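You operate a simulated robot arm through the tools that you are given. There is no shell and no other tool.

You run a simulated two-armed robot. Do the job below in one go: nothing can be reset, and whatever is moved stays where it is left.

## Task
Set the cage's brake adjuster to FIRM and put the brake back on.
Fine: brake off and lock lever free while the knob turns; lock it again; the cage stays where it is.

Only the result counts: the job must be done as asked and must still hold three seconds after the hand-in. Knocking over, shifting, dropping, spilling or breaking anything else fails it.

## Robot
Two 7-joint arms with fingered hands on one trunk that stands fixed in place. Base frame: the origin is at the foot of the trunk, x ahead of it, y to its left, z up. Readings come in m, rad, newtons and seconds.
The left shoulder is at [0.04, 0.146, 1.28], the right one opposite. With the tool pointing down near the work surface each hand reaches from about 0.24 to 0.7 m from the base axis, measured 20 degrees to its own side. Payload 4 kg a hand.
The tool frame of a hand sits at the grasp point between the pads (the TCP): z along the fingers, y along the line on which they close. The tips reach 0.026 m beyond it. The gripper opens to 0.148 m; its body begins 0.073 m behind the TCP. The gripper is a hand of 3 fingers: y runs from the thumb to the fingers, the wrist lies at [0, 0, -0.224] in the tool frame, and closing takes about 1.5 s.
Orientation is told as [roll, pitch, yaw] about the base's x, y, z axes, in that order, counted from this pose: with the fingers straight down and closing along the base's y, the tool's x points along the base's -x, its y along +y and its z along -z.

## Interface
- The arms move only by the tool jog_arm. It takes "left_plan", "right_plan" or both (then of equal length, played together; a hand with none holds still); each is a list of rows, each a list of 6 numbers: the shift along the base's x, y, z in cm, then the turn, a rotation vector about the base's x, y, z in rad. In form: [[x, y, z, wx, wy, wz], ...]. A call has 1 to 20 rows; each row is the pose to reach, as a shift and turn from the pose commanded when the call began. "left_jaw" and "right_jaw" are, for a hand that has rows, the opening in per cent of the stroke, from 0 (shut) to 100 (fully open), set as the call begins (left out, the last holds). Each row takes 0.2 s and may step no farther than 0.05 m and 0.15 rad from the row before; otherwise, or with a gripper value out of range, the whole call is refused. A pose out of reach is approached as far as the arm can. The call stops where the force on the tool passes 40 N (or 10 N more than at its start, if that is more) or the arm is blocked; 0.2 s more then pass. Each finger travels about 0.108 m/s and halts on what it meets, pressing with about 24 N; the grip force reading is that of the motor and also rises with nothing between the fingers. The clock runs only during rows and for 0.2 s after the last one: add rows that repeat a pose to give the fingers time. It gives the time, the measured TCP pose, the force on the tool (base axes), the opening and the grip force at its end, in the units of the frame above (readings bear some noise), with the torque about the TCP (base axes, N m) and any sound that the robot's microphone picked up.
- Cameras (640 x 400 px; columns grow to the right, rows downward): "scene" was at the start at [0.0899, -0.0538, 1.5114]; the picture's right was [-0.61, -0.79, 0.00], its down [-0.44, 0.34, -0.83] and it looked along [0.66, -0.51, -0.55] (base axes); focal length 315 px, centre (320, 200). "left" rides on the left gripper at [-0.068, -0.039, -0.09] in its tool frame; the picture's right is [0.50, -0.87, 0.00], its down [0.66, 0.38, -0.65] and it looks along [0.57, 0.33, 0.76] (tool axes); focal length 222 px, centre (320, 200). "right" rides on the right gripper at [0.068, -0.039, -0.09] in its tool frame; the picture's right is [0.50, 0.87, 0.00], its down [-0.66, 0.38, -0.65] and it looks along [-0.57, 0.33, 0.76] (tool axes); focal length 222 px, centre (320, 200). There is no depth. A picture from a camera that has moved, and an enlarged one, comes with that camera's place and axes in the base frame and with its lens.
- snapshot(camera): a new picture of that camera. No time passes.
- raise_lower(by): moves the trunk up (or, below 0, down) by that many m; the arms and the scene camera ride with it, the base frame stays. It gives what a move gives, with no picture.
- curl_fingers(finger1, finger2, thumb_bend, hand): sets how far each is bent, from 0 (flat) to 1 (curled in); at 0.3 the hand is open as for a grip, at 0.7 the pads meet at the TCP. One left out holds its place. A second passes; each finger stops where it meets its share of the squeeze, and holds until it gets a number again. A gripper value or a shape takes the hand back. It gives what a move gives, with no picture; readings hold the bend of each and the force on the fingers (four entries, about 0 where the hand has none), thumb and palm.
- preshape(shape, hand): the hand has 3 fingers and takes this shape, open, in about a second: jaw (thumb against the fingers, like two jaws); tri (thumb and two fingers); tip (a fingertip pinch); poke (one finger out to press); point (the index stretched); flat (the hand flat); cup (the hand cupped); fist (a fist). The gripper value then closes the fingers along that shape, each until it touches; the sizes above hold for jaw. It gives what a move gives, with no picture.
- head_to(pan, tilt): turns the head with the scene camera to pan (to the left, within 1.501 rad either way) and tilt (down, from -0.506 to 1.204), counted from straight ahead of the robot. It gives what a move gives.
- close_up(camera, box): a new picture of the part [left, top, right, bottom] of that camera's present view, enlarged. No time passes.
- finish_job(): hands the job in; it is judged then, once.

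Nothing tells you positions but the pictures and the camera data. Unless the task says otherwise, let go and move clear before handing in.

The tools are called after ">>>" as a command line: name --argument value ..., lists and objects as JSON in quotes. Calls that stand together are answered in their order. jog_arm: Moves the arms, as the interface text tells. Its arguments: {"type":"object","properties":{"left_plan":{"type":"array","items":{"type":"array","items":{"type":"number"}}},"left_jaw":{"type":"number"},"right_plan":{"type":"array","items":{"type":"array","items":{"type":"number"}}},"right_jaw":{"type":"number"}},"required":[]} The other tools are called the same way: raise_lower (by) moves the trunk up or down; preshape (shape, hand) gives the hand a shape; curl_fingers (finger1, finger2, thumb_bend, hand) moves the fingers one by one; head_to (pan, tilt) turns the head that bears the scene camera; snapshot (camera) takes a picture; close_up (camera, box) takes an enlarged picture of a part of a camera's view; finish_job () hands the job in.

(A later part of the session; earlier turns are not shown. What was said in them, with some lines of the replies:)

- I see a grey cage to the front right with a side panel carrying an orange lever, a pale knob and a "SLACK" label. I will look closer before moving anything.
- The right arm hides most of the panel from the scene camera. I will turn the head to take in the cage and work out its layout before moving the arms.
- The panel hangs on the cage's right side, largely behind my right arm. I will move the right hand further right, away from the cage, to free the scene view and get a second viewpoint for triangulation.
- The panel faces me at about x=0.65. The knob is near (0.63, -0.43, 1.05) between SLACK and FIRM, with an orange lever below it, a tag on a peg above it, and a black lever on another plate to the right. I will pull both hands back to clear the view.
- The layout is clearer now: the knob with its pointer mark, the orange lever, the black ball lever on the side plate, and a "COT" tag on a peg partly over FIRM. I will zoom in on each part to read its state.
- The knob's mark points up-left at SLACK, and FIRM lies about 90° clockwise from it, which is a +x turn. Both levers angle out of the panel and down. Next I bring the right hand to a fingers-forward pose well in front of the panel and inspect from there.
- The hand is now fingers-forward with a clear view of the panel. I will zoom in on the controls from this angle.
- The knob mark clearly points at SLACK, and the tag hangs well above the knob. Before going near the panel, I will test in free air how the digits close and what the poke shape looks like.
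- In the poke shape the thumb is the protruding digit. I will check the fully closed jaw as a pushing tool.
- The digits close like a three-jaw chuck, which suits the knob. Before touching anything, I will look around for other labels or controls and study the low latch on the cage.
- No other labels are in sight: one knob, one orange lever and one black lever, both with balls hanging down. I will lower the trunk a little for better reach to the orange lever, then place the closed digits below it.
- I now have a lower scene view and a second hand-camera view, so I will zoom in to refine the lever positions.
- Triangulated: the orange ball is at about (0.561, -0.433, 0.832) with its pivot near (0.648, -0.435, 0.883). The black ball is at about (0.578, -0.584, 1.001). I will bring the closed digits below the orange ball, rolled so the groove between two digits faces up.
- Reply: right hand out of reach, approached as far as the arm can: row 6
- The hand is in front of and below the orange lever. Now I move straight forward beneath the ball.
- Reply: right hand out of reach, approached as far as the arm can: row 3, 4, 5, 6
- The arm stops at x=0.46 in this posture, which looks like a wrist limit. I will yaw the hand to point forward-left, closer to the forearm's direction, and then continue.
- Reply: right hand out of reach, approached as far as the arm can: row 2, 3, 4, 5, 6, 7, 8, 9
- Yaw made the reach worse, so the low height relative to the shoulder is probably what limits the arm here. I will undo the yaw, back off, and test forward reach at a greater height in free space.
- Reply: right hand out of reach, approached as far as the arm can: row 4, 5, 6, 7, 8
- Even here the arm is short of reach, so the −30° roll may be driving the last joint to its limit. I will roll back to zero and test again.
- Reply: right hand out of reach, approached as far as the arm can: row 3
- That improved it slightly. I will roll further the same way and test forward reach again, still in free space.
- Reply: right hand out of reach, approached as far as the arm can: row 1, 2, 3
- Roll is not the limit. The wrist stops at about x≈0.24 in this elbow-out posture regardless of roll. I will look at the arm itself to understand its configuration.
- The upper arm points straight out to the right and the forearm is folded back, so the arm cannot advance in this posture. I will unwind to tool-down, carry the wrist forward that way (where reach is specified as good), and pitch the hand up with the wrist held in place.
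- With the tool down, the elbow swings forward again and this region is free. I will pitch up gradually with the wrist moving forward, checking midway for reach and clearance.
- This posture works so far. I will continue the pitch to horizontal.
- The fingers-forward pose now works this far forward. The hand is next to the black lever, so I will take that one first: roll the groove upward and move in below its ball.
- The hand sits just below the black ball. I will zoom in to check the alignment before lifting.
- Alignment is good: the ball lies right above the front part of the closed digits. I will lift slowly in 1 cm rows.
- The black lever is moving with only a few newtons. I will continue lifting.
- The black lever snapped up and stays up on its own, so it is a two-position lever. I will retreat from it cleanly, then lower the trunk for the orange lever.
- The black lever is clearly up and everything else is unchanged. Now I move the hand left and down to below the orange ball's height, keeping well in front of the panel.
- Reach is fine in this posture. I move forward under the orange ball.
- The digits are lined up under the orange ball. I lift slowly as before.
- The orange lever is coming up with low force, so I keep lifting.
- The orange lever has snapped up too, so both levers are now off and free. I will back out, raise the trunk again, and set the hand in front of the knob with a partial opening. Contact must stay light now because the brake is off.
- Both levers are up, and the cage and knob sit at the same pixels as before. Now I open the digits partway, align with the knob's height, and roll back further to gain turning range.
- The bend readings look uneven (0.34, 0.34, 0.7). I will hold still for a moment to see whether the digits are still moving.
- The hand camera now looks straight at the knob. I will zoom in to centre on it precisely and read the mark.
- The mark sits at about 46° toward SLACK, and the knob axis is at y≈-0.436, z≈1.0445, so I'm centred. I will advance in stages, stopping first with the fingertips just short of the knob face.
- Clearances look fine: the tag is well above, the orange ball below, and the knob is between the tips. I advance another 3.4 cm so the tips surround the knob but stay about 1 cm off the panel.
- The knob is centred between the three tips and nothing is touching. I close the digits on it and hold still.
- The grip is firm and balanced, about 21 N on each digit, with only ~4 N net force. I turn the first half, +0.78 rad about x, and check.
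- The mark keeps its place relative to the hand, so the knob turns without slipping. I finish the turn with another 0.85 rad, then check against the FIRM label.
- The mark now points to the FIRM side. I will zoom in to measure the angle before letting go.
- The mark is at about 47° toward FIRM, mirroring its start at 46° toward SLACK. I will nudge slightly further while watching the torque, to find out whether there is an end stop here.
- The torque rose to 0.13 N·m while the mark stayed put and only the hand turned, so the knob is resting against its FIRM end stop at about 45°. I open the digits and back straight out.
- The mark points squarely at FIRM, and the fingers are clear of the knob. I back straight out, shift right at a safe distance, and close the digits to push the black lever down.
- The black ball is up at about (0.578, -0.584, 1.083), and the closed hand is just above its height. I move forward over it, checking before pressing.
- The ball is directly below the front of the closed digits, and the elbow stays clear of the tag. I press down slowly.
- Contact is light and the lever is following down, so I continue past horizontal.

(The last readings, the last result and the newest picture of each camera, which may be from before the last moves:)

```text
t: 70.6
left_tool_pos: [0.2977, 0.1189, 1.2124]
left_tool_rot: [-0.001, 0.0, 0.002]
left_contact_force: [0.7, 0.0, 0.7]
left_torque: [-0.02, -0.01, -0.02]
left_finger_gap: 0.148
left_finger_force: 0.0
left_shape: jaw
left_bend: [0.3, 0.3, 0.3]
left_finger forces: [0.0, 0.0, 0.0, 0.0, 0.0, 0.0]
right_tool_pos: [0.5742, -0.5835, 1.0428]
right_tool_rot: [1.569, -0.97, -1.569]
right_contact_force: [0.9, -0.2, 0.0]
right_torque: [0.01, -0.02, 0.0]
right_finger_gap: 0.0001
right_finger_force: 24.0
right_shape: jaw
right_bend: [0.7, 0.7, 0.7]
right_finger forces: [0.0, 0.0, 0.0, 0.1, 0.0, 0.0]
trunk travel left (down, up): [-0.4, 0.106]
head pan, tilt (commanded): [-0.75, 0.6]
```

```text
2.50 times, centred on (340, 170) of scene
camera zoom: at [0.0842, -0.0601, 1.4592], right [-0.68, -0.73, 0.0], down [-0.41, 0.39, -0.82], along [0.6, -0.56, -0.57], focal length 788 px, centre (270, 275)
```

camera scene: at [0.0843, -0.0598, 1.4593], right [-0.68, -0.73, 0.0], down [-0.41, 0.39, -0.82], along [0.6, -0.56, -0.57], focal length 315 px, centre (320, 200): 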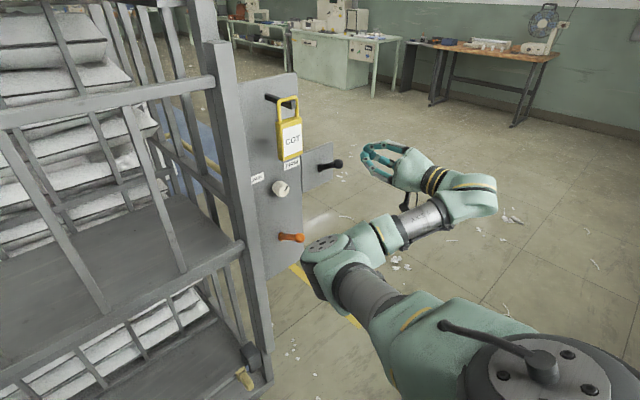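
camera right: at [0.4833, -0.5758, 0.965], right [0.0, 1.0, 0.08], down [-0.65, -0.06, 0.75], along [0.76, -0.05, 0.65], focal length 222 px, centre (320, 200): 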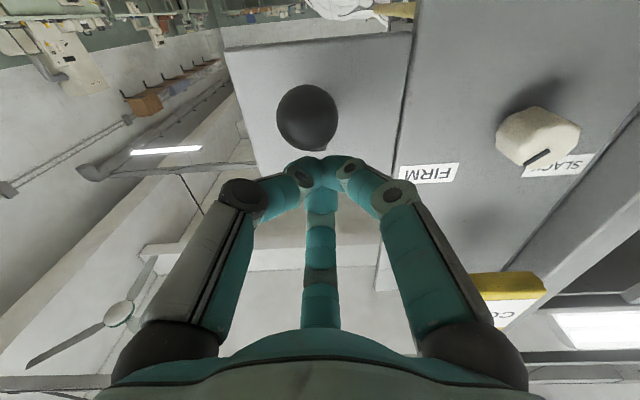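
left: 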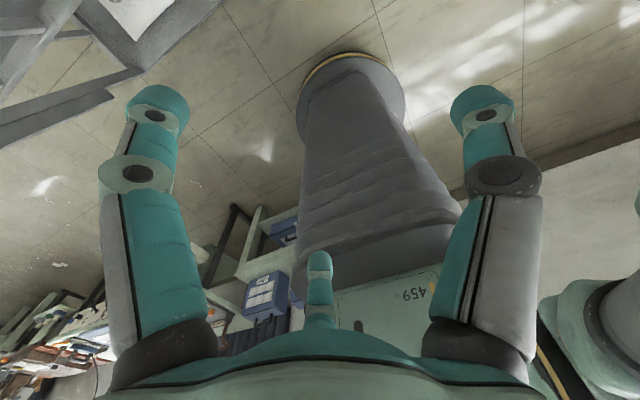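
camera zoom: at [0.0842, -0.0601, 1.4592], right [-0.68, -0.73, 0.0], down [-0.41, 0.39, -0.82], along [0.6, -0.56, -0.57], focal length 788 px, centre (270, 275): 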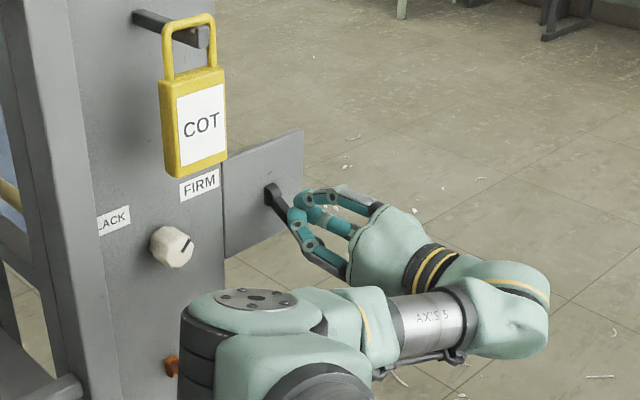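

The black lever snapped fully down, with its ball back at z≈1.0. I retreat up and back, lower the trunk a little, and line up above the orange ball.

>>> jog_arm --right_plan '[[0, 0, 1, 0, 0, 0], [-1, 0, 2, 0, 0, 0], [-4, 0, 2, 0, 0, 0], [-8, 0, 2, 0, 0, 0], [-11, 0, 2, 0, 0, 0]]'

>>> raise_lower --by -0.1

>>> jog_arm --right_plan '[[-1, 3, 1, 0, 0, 0], [-1, 7, 2, 0, 0, 0], [-1, 11, 3, 0, 0, 0], [-1, 15, 3.2, 0, 0, 0]]'

>>> snapshot --camera "scene"

>>> snapshot --camera "right"

```text
t: 71.8
left_tool_pos: [0.2968, 0.1185, 1.2138]
left_tool_rot: [0.0, -0.001, 0.003]
left_contact_force: [0.3, 0.0, 0.0]
left_torque: [0.0, -0.03, -0.01]
left_finger_gap: 0.1481
left_finger_force: 0.1
left_shape: jaw
left_bend: [0.3, 0.3, 0.3]
left_finger forces: [0.0, 0.1, 0.0, 0.0, 0.0, 0.0]
right_tool_pos: [0.4627, -0.5811, 1.0617]
right_tool_rot: [1.572, -0.97, -1.567]
right_contact_force: [0.1, 1.1, -0.3]
right_torque: [0.02, 0.01, 0.02]
right_finger_gap: 0.0001
right_finger_force: 24.1
right_shape: jaw
right_bend: [0.7, 0.7, 0.7]
right_finger forces: [0.0, 0.1, 0.0, 0.1, 0.0, 0.0]
trunk travel left (down, up): [-0.4, 0.106]
head pan, tilt (commanded): [-0.75, 0.6]
```

```text
t: 73.2
left_tool_pos: [0.2964, 0.1196, 1.1132]
left_tool_rot: [-0.002, 0.0, 0.003]
left_contact_force: [0.8, -0.8, 0.1]
left_torque: [0.02, 0.01, 0.02]
left_finger_gap: 0.1483
left_finger_force: 0.2
left_shape: jaw
left_bend: [0.3, 0.3, 0.3]
left_finger forces: [0.0, 0.0, 0.0, 0.0, 0.0, 0.0]
right_tool_pos: [0.463, -0.5823, 0.9617]
right_tool_rot: [1.571, -0.969, -1.57]
right_contact_force: [0.0, -0.8, -0.2]
right_torque: [0.01, 0.0, 0.0]
right_finger_gap: 0.0
right_finger_force: 23.7
right_shape: jaw
right_bend: [0.7, 0.7, 0.7]
right_finger forces: [0.0, 0.1, 0.1, 0.0, 0.1, 0.0]
trunk travel left (down, up): [-0.3, 0.206]
head pan, tilt (commanded): [-0.75, 0.6]
```

```text
t: 74.2
left_tool_pos: [0.2969, 0.1205, 1.1143]
left_tool_rot: [-0.002, 0.001, 0.001]
left_contact_force: [0.2, -0.1, 0.4]
left_torque: [-0.03, 0.01, -0.01]
left_finger_gap: 0.1479
left_finger_force: 0.0
left_shape: jaw
left_bend: [0.3, 0.3, 0.3]
left_finger forces: [0.0, 0.0, 0.0, 0.0, 0.0, 0.1]
right_tool_pos: [0.452, -0.4292, 0.9975]
right_tool_rot: [1.57, -0.971, -1.571]
right_contact_force: [0.3, 0.0, 0.2]
right_torque: [-0.03, 0.03, 0.0]
right_finger_gap: 0.0002
right_finger_force: 23.5
right_shape: jaw
right_bend: [0.7, 0.7, 0.7]
right_finger forces: [0.0, 0.1, 0.0, 0.0, 0.0, 0.1]
trunk travel left (down, up): [-0.3, 0.206]
head pan, tilt (commanded): [-0.75, 0.6]
```

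```text
taken
camera scene: at [0.084, -0.0581, 1.3594], right [-0.68, -0.73, 0.0], down [-0.41, 0.38, -0.83], along [0.6, -0.56, -0.56], focal length 315 px, centre (320, 200)
```

scene: 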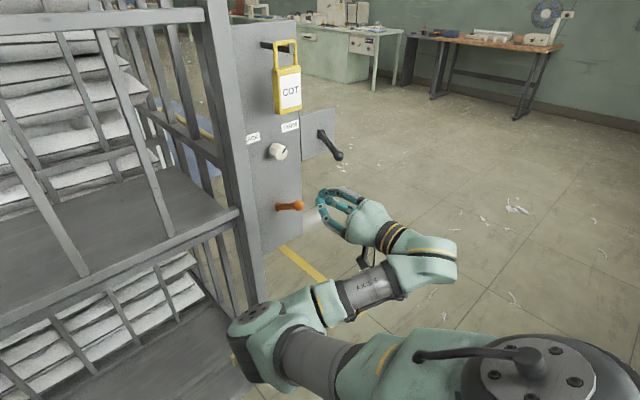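

```text
taken
camera right: at [0.3613, -0.4225, 0.9193], right [0.0, 1.0, 0.08], down [-0.65, -0.06, 0.75], along [0.76, -0.05, 0.65], focal length 222 px, centre (320, 200)
```

right: 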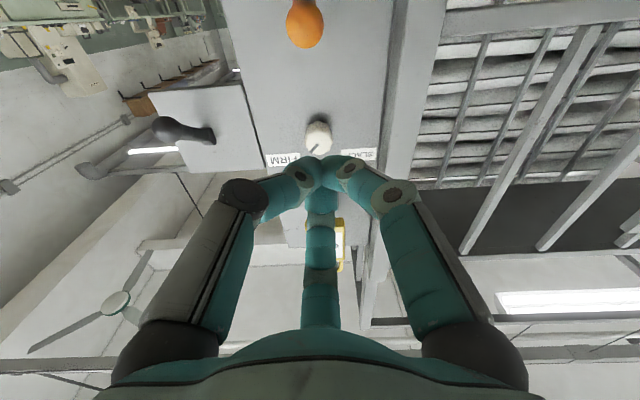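

The orange ball is up at about (0.562, -0.434, 0.93), and my closed hand is above it and clear of the knob. I move forward over it.

>>> jog_arm --right_plan '[[3, -0.2, 0, 0, 0, 0], [6, -0.4, 0, 0, 0, 0], [8.5, -0.5, 0, 0, 0, 0], [10.4, -0.5, 0, 0, 0, 0]]'

>>> close_up --camera "scene" --box '[220, 100, 400, 240]'

>>> snapshot --camera "right"

```text
t: 75.2
left_tool_pos: [0.2968, 0.1193, 1.113]
left_tool_rot: [-0.002, 0.0, 0.004]
left_contact_force: [0.1, 0.0, 0.1]
left_torque: [0.01, 0.01, -0.01]
left_finger_gap: 0.1481
left_finger_force: 0.0
left_shape: jaw
left_bend: [0.3, 0.3, 0.3]
left_finger forces: [0.0, 0.0, 0.0, 0.1, 0.0, 0.0]
right_tool_pos: [0.5572, -0.4367, 0.9965]
right_tool_rot: [1.57, -0.971, -1.568]
right_contact_force: [0.0, 0.5, 0.4]
right_torque: [0.0, 0.03, 0.0]
right_finger_gap: 0.0
right_finger_force: 23.6
right_shape: jaw
right_bend: [0.7, 0.7, 0.7]
right_finger forces: [0.0, 0.0, 0.0, 0.1, 0.0, 0.1]
trunk travel left (down, up): [-0.3, 0.206]
head pan, tilt (commanded): [-0.75, 0.6]
```

```text
2.86 times, centred on (310, 170) of scene
camera zoom: at [0.0844, -0.0593, 1.3593], right [-0.68, -0.73, 0.0], down [-0.41, 0.38, -0.82], along [0.6, -0.56, -0.57], focal length 901 px, centre (349, 286)
```

zoom: 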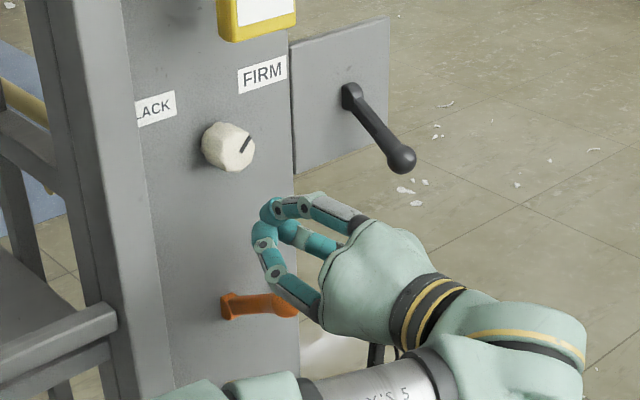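

```text
taken
camera right: at [0.4653, -0.4295, 0.9172], right [0.0, 1.0, 0.08], down [-0.65, -0.06, 0.76], along [0.76, -0.05, 0.65], focal length 222 px, centre (320, 200)
```

right: 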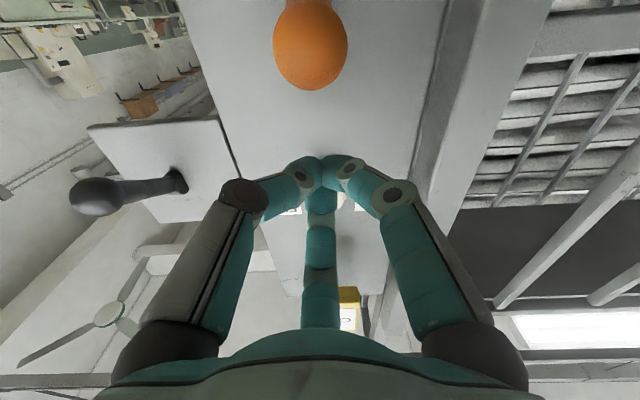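

I'm aligned above the orange ball and press down slowly.

>>> jog_arm --right_plan '[[0, 0, -1, 0, 0, 0], [0, 0, -2, 0, 0, 0], [0, 0, -3, 0, 0, 0], [0, 0, -4, 0, 0, 0], [0, 0, -5, 0, 0, 0], [0, 0, -6, 0, 0, 0], [0, 0, -7, 0, 0, 0]]'

>>> jog_arm --right_plan '[[0, 0, -1, 0, 0, 0], [0, 0, -2, 0, 0, 0], [0, 0, -3, 0, 0, 0], [0, 0, -4, 0, 0, 0]]'

>>> snapshot --camera "right"

>>> close_up --camera "scene" --box '[220, 100, 400, 240]'

```text
t: 76.8
left_tool_pos: [0.2972, 0.119, 1.1127]
left_tool_rot: [-0.002, -0.001, 0.0]
left_contact_force: [0.2, -0.3, -0.4]
left_torque: [0.02, -0.02, 0.0]
left_finger_gap: 0.1477
left_finger_force: 0.1
left_shape: jaw
left_bend: [0.3, 0.3, 0.3]
left_finger forces: [0.0, 0.0, 0.1, 0.0, 0.0, 0.1]
right_tool_pos: [0.5563, -0.4383, 0.9242]
right_tool_rot: [1.569, -0.969, -1.569]
right_contact_force: [-0.4, -1.7, 2.6]
right_torque: [0.01, 0.03, -0.03]
right_finger_gap: 0.0
right_finger_force: 24.7
right_shape: jaw
right_bend: [0.7, 0.7, 0.7]
right_finger forces: [0.1, 0.0, 0.0, 0.0, 2.1, 0.0]
trunk travel left (down, up): [-0.3, 0.206]
head pan, tilt (commanded): [-0.75, 0.6]
```

```text
t: 77.8
left_tool_pos: [0.2969, 0.1182, 1.1128]
left_tool_rot: [-0.001, 0.0, 0.004]
left_contact_force: [-0.2, 0.6, -0.2]
left_torque: [0.02, -0.02, 0.0]
left_finger_gap: 0.1477
left_finger_force: 0.1
left_shape: jaw
left_bend: [0.3, 0.3, 0.3]
left_finger forces: [0.0, 0.1, 0.0, 0.1, 0.0, 0.0]
right_tool_pos: [0.5558, -0.4349, 0.8835]
right_tool_rot: [1.569, -0.968, -1.571]
right_contact_force: [0.5, 0.4, -0.7]
right_torque: [-0.01, 0.01, 0.01]
right_finger_gap: 0.0
right_finger_force: 24.5
right_shape: jaw
right_bend: [0.7, 0.7, 0.7]
right_finger forces: [0.0, 0.1, 0.0, 0.0, 0.0, 0.1]
trunk travel left (down, up): [-0.3, 0.206]
head pan, tilt (commanded): [-0.75, 0.6]
```

```text
taken
camera right: at [0.4658, -0.4283, 0.8053], right [0.0, 1.0, 0.08], down [-0.65, -0.06, 0.75], along [0.76, -0.05, 0.65], focal length 222 px, centre (320, 200)
```

right: 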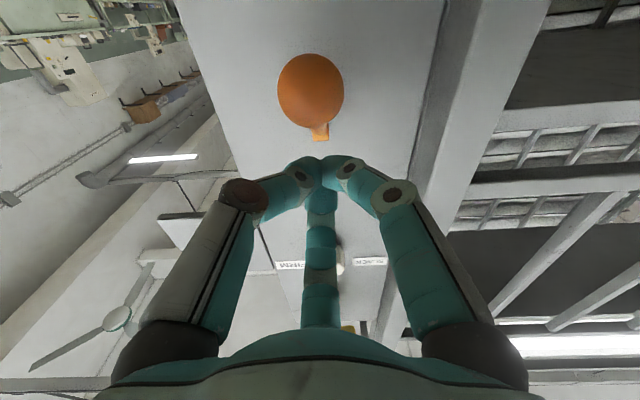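

```text
2.86 times, centred on (310, 170) of scene
camera zoom: at [0.0842, -0.06, 1.3592], right [-0.68, -0.73, 0.0], down [-0.41, 0.39, -0.82], along [0.6, -0.56, -0.57], focal length 901 px, centre (349, 286)
```

zoom: 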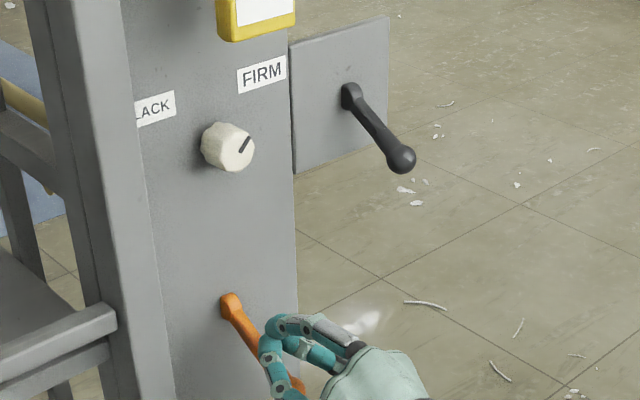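

Both levers are back down and the mark stays on FIRM. I retreat up and back, well clear of the panel.

>>> jog_arm --right_plan '[[0, 0, 1, 0, 0, 0], [-1, 0, 1.5, 0, 0, 0], [-4, 0, 1.5, 0, 0, 0], [-8, -1, 1.5, 0, 0, 0], [-12, -4, 1.5, 0, 0, 0], [-14, -8, 1.5, 0, 0, 0], [-14, -12, 1.5, 0, 0, 0]]'

>>> head_to --pan -0.6 --tilt 0.6

>>> snapshot --camera "scene"

>>> close_up --camera "scene" --box '[240, 20, 400, 260]'

>>> snapshot --camera "right"

```text
t: 79.4
left_tool_pos: [0.2972, 0.1163, 1.1138]
left_tool_rot: [0.0, -0.001, 0.003]
left_contact_force: [0.6, 0.2, -0.6]
left_torque: [-0.01, 0.03, 0.01]
left_finger_gap: 0.1478
left_finger_force: 0.1
left_shape: jaw
left_bend: [0.3, 0.3, 0.3]
left_finger forces: [0.1, 0.0, 0.1, 0.0, 0.1, 0.0]
right_tool_pos: [0.4164, -0.5602, 0.8972]
right_tool_rot: [1.572, -0.969, -1.57]
right_contact_force: [-0.3, 0.4, -0.1]
right_torque: [0.02, 0.0, 0.02]
right_finger_gap: 0.0
right_finger_force: 24.0
right_shape: jaw
right_bend: [0.7, 0.7, 0.7]
right_finger forces: [0.0, 0.0, 0.0, 0.1, 0.0, 0.0]
trunk travel left (down, up): [-0.3, 0.206]
head pan, tilt (commanded): [-0.75, 0.6]
```

```text
t: 80.1
left_tool_pos: [0.2968, 0.1183, 1.1124]
left_tool_rot: [-0.002, 0.0, 0.001]
left_contact_force: [-0.1, 0.0, -0.1]
left_torque: [0.0, 0.0, -0.01]
left_finger_gap: 0.1481
left_finger_force: 0.1
left_shape: jaw
left_bend: [0.3, 0.3, 0.3]
left_finger forces: [0.0, 0.1, 0.0, 0.0, 0.0, 0.0]
right_tool_pos: [0.4157, -0.5578, 0.8975]
right_tool_rot: [1.572, -0.969, -1.572]
right_contact_force: [0.9, -0.3, 0.3]
right_torque: [-0.01, 0.0, -0.01]
right_finger_gap: 0.0003
right_finger_force: 24.4
right_shape: jaw
right_bend: [0.7, 0.7, 0.7]
right_finger forces: [0.0, 0.0, 0.1, 0.0, 0.0, 0.1]
trunk travel left (down, up): [-0.3, 0.206]
head pan, tilt (commanded): [-0.6, 0.6]
```

```text
taken
camera scene: at [0.0923, -0.0493, 1.3593], right [-0.57, -0.82, 0.0], down [-0.47, 0.32, -0.83], along [0.68, -0.47, -0.56], focal length 315 px, centre (320, 200)
```

scene: 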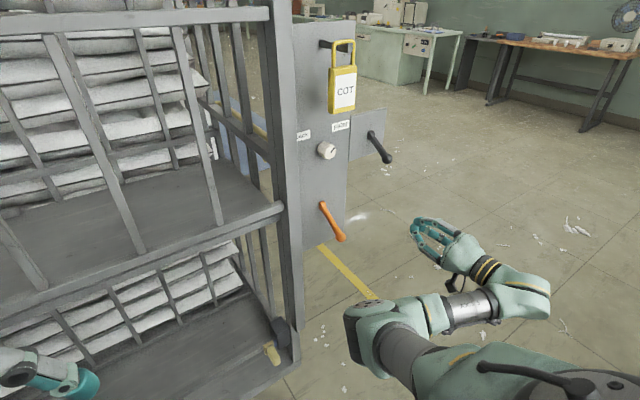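

```text
1.67 times, centred on (320, 140) of scene
camera zoom: at [0.0923, -0.0493, 1.3593], right [-0.57, -0.82, 0.0], down [-0.47, 0.32, -0.83], along [0.68, -0.47, -0.56], focal length 526 px, centre (320, 300)
```

zoom: 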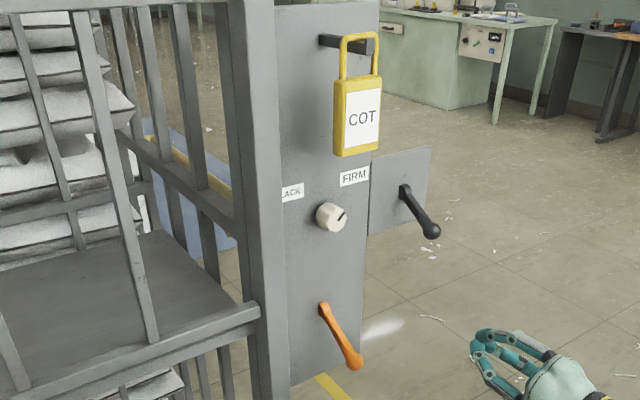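

```text
taken
camera right: at [0.3257, -0.5512, 0.8196], right [0.0, 1.0, 0.08], down [-0.65, -0.06, 0.75], along [0.76, -0.05, 0.65], focal length 222 px, centre (320, 200)
```

right: 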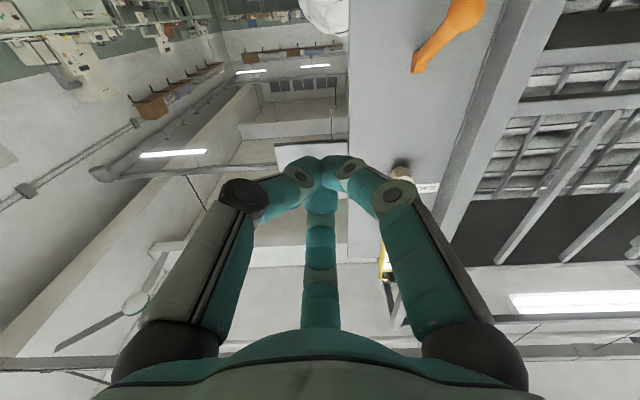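

Everything looks in order. I will raise the trunk to its original height and compare this view directly with the one taken before I touched anything.

>>> raise_lower --by 0.15

>>> snapshot --camera "scene"

>>> close_up --camera "scene" --box '[270, 160, 410, 260]'

>>> close_up --camera "scene" --box '[300, 180, 350, 220]'

>>> close_up --camera "scene" --box '[270, 80, 410, 180]'

```text
t: 81.8
left_tool_pos: [0.297, 0.1188, 1.2652]
left_tool_rot: [-0.002, -0.001, 0.002]
left_contact_force: [-0.9, -0.5, 0.2]
left_torque: [0.0, 0.0, 0.0]
left_finger_gap: 0.1481
left_finger_force: 0.1
left_shape: jaw
left_bend: [0.3, 0.3, 0.3]
left_finger forces: [0.0, 0.0, 0.0, 0.0, 0.0, 0.0]
right_tool_pos: [0.4169, -0.5589, 1.0481]
right_tool_rot: [1.57, -0.97, -1.572]
right_contact_force: [0.2, 0.2, -0.4]
right_torque: [0.01, -0.05, 0.0]
right_finger_gap: 0.0
right_finger_force: 24.1
right_shape: jaw
right_bend: [0.7, 0.7, 0.7]
right_finger forces: [0.0, 0.0, 0.1, 0.1, 0.0, 0.0]
trunk travel left (down, up): [-0.45, 0.056]
head pan, tilt (commanded): [-0.6, 0.6]
```

```text
taken
camera scene: at [0.0924, -0.0495, 1.5102], right [-0.56, -0.83, 0.0], down [-0.47, 0.32, -0.82], along [0.68, -0.47, -0.57], focal length 315 px, centre (320, 200)
```

scene: 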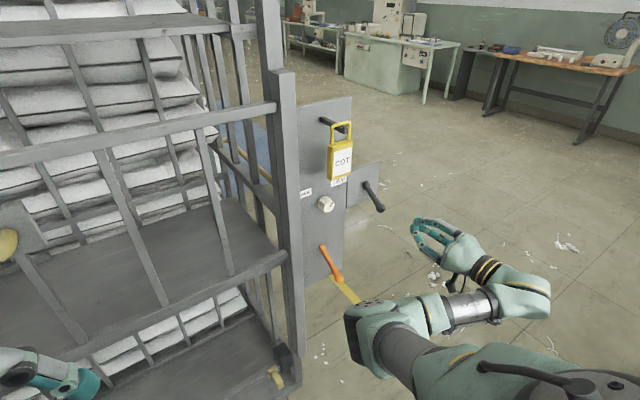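

```text
4.00 times, centred on (340, 210) of scene
camera zoom: at [0.0924, -0.0495, 1.5102], right [-0.56, -0.83, 0.0], down [-0.47, 0.32, -0.82], along [0.68, -0.47, -0.57], focal length 1262 px, centre (240, 160)
```

zoom: 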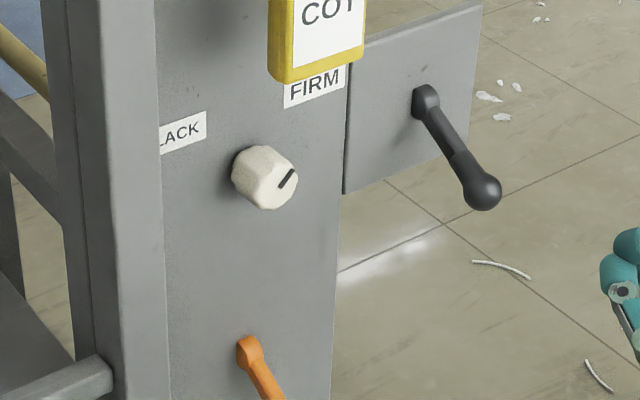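

```text
10.00 times, centred on (325, 200) of scene
camera zoom: at [0.0924, -0.0495, 1.5102], right [-0.56, -0.83, 0.0], down [-0.47, 0.32, -0.82], along [0.68, -0.47, -0.57], focal length 3154 px, centre (270, 200)
```

zoom: 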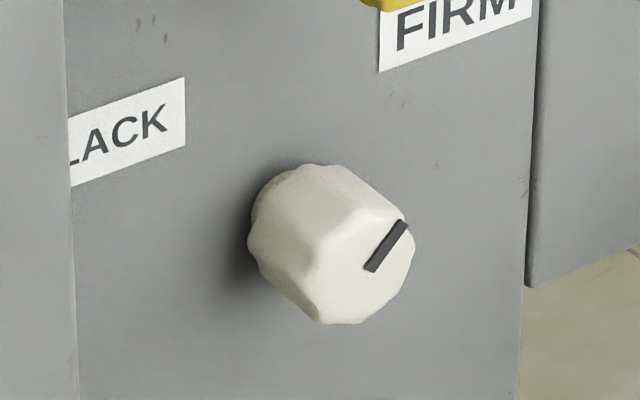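

```text
4.00 times, centred on (340, 130) of scene
camera zoom: at [0.0924, -0.0495, 1.5102], right [-0.56, -0.83, 0.0], down [-0.47, 0.32, -0.82], along [0.68, -0.47, -0.57], focal length 1262 px, centre (240, 480)
```

zoom: 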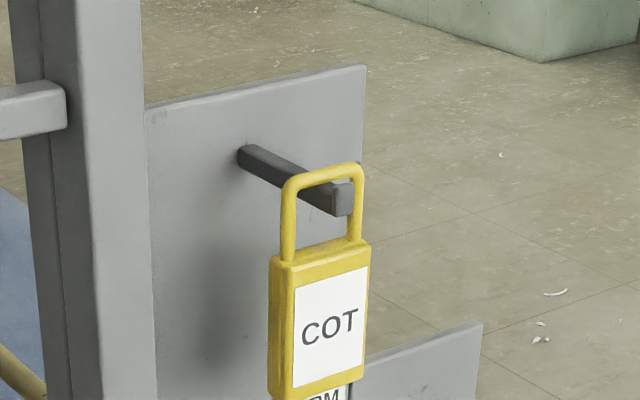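

The view matches the pre-touch one: the cage, the tag and both levers are at the same pixels. Only the knob has changed, mirrored from about 46° toward SLACK to about 46° toward FIRM. Both hands are clear, so I hand in.

>>> finish_job

```text
The job is handed in.
```

The brake adjuster now points at FIRM and both levers are back in the positions they started in. I've handed the job in; I got no verdict back.

- **Levers:** Neither lever is labelled, so I couldn't tell which is the brake and which is the lock. I flipped both up before turning the knob and pushed both down again afterwards.
- **Knob:** I turned it about 92° clockwise, from roughly 46° on the SLACK side to roughly 46° on the FIRM side. It seemed to reach an end stop there. It was still pointing at FIRM after I let go.
- **Cage and tag:** A before-and-after view from the same camera position shows the cage and the COT tag where they were. The forces while moving the levers and turning the knob stayed at a few newtons.

Both hands are clear of the panel.
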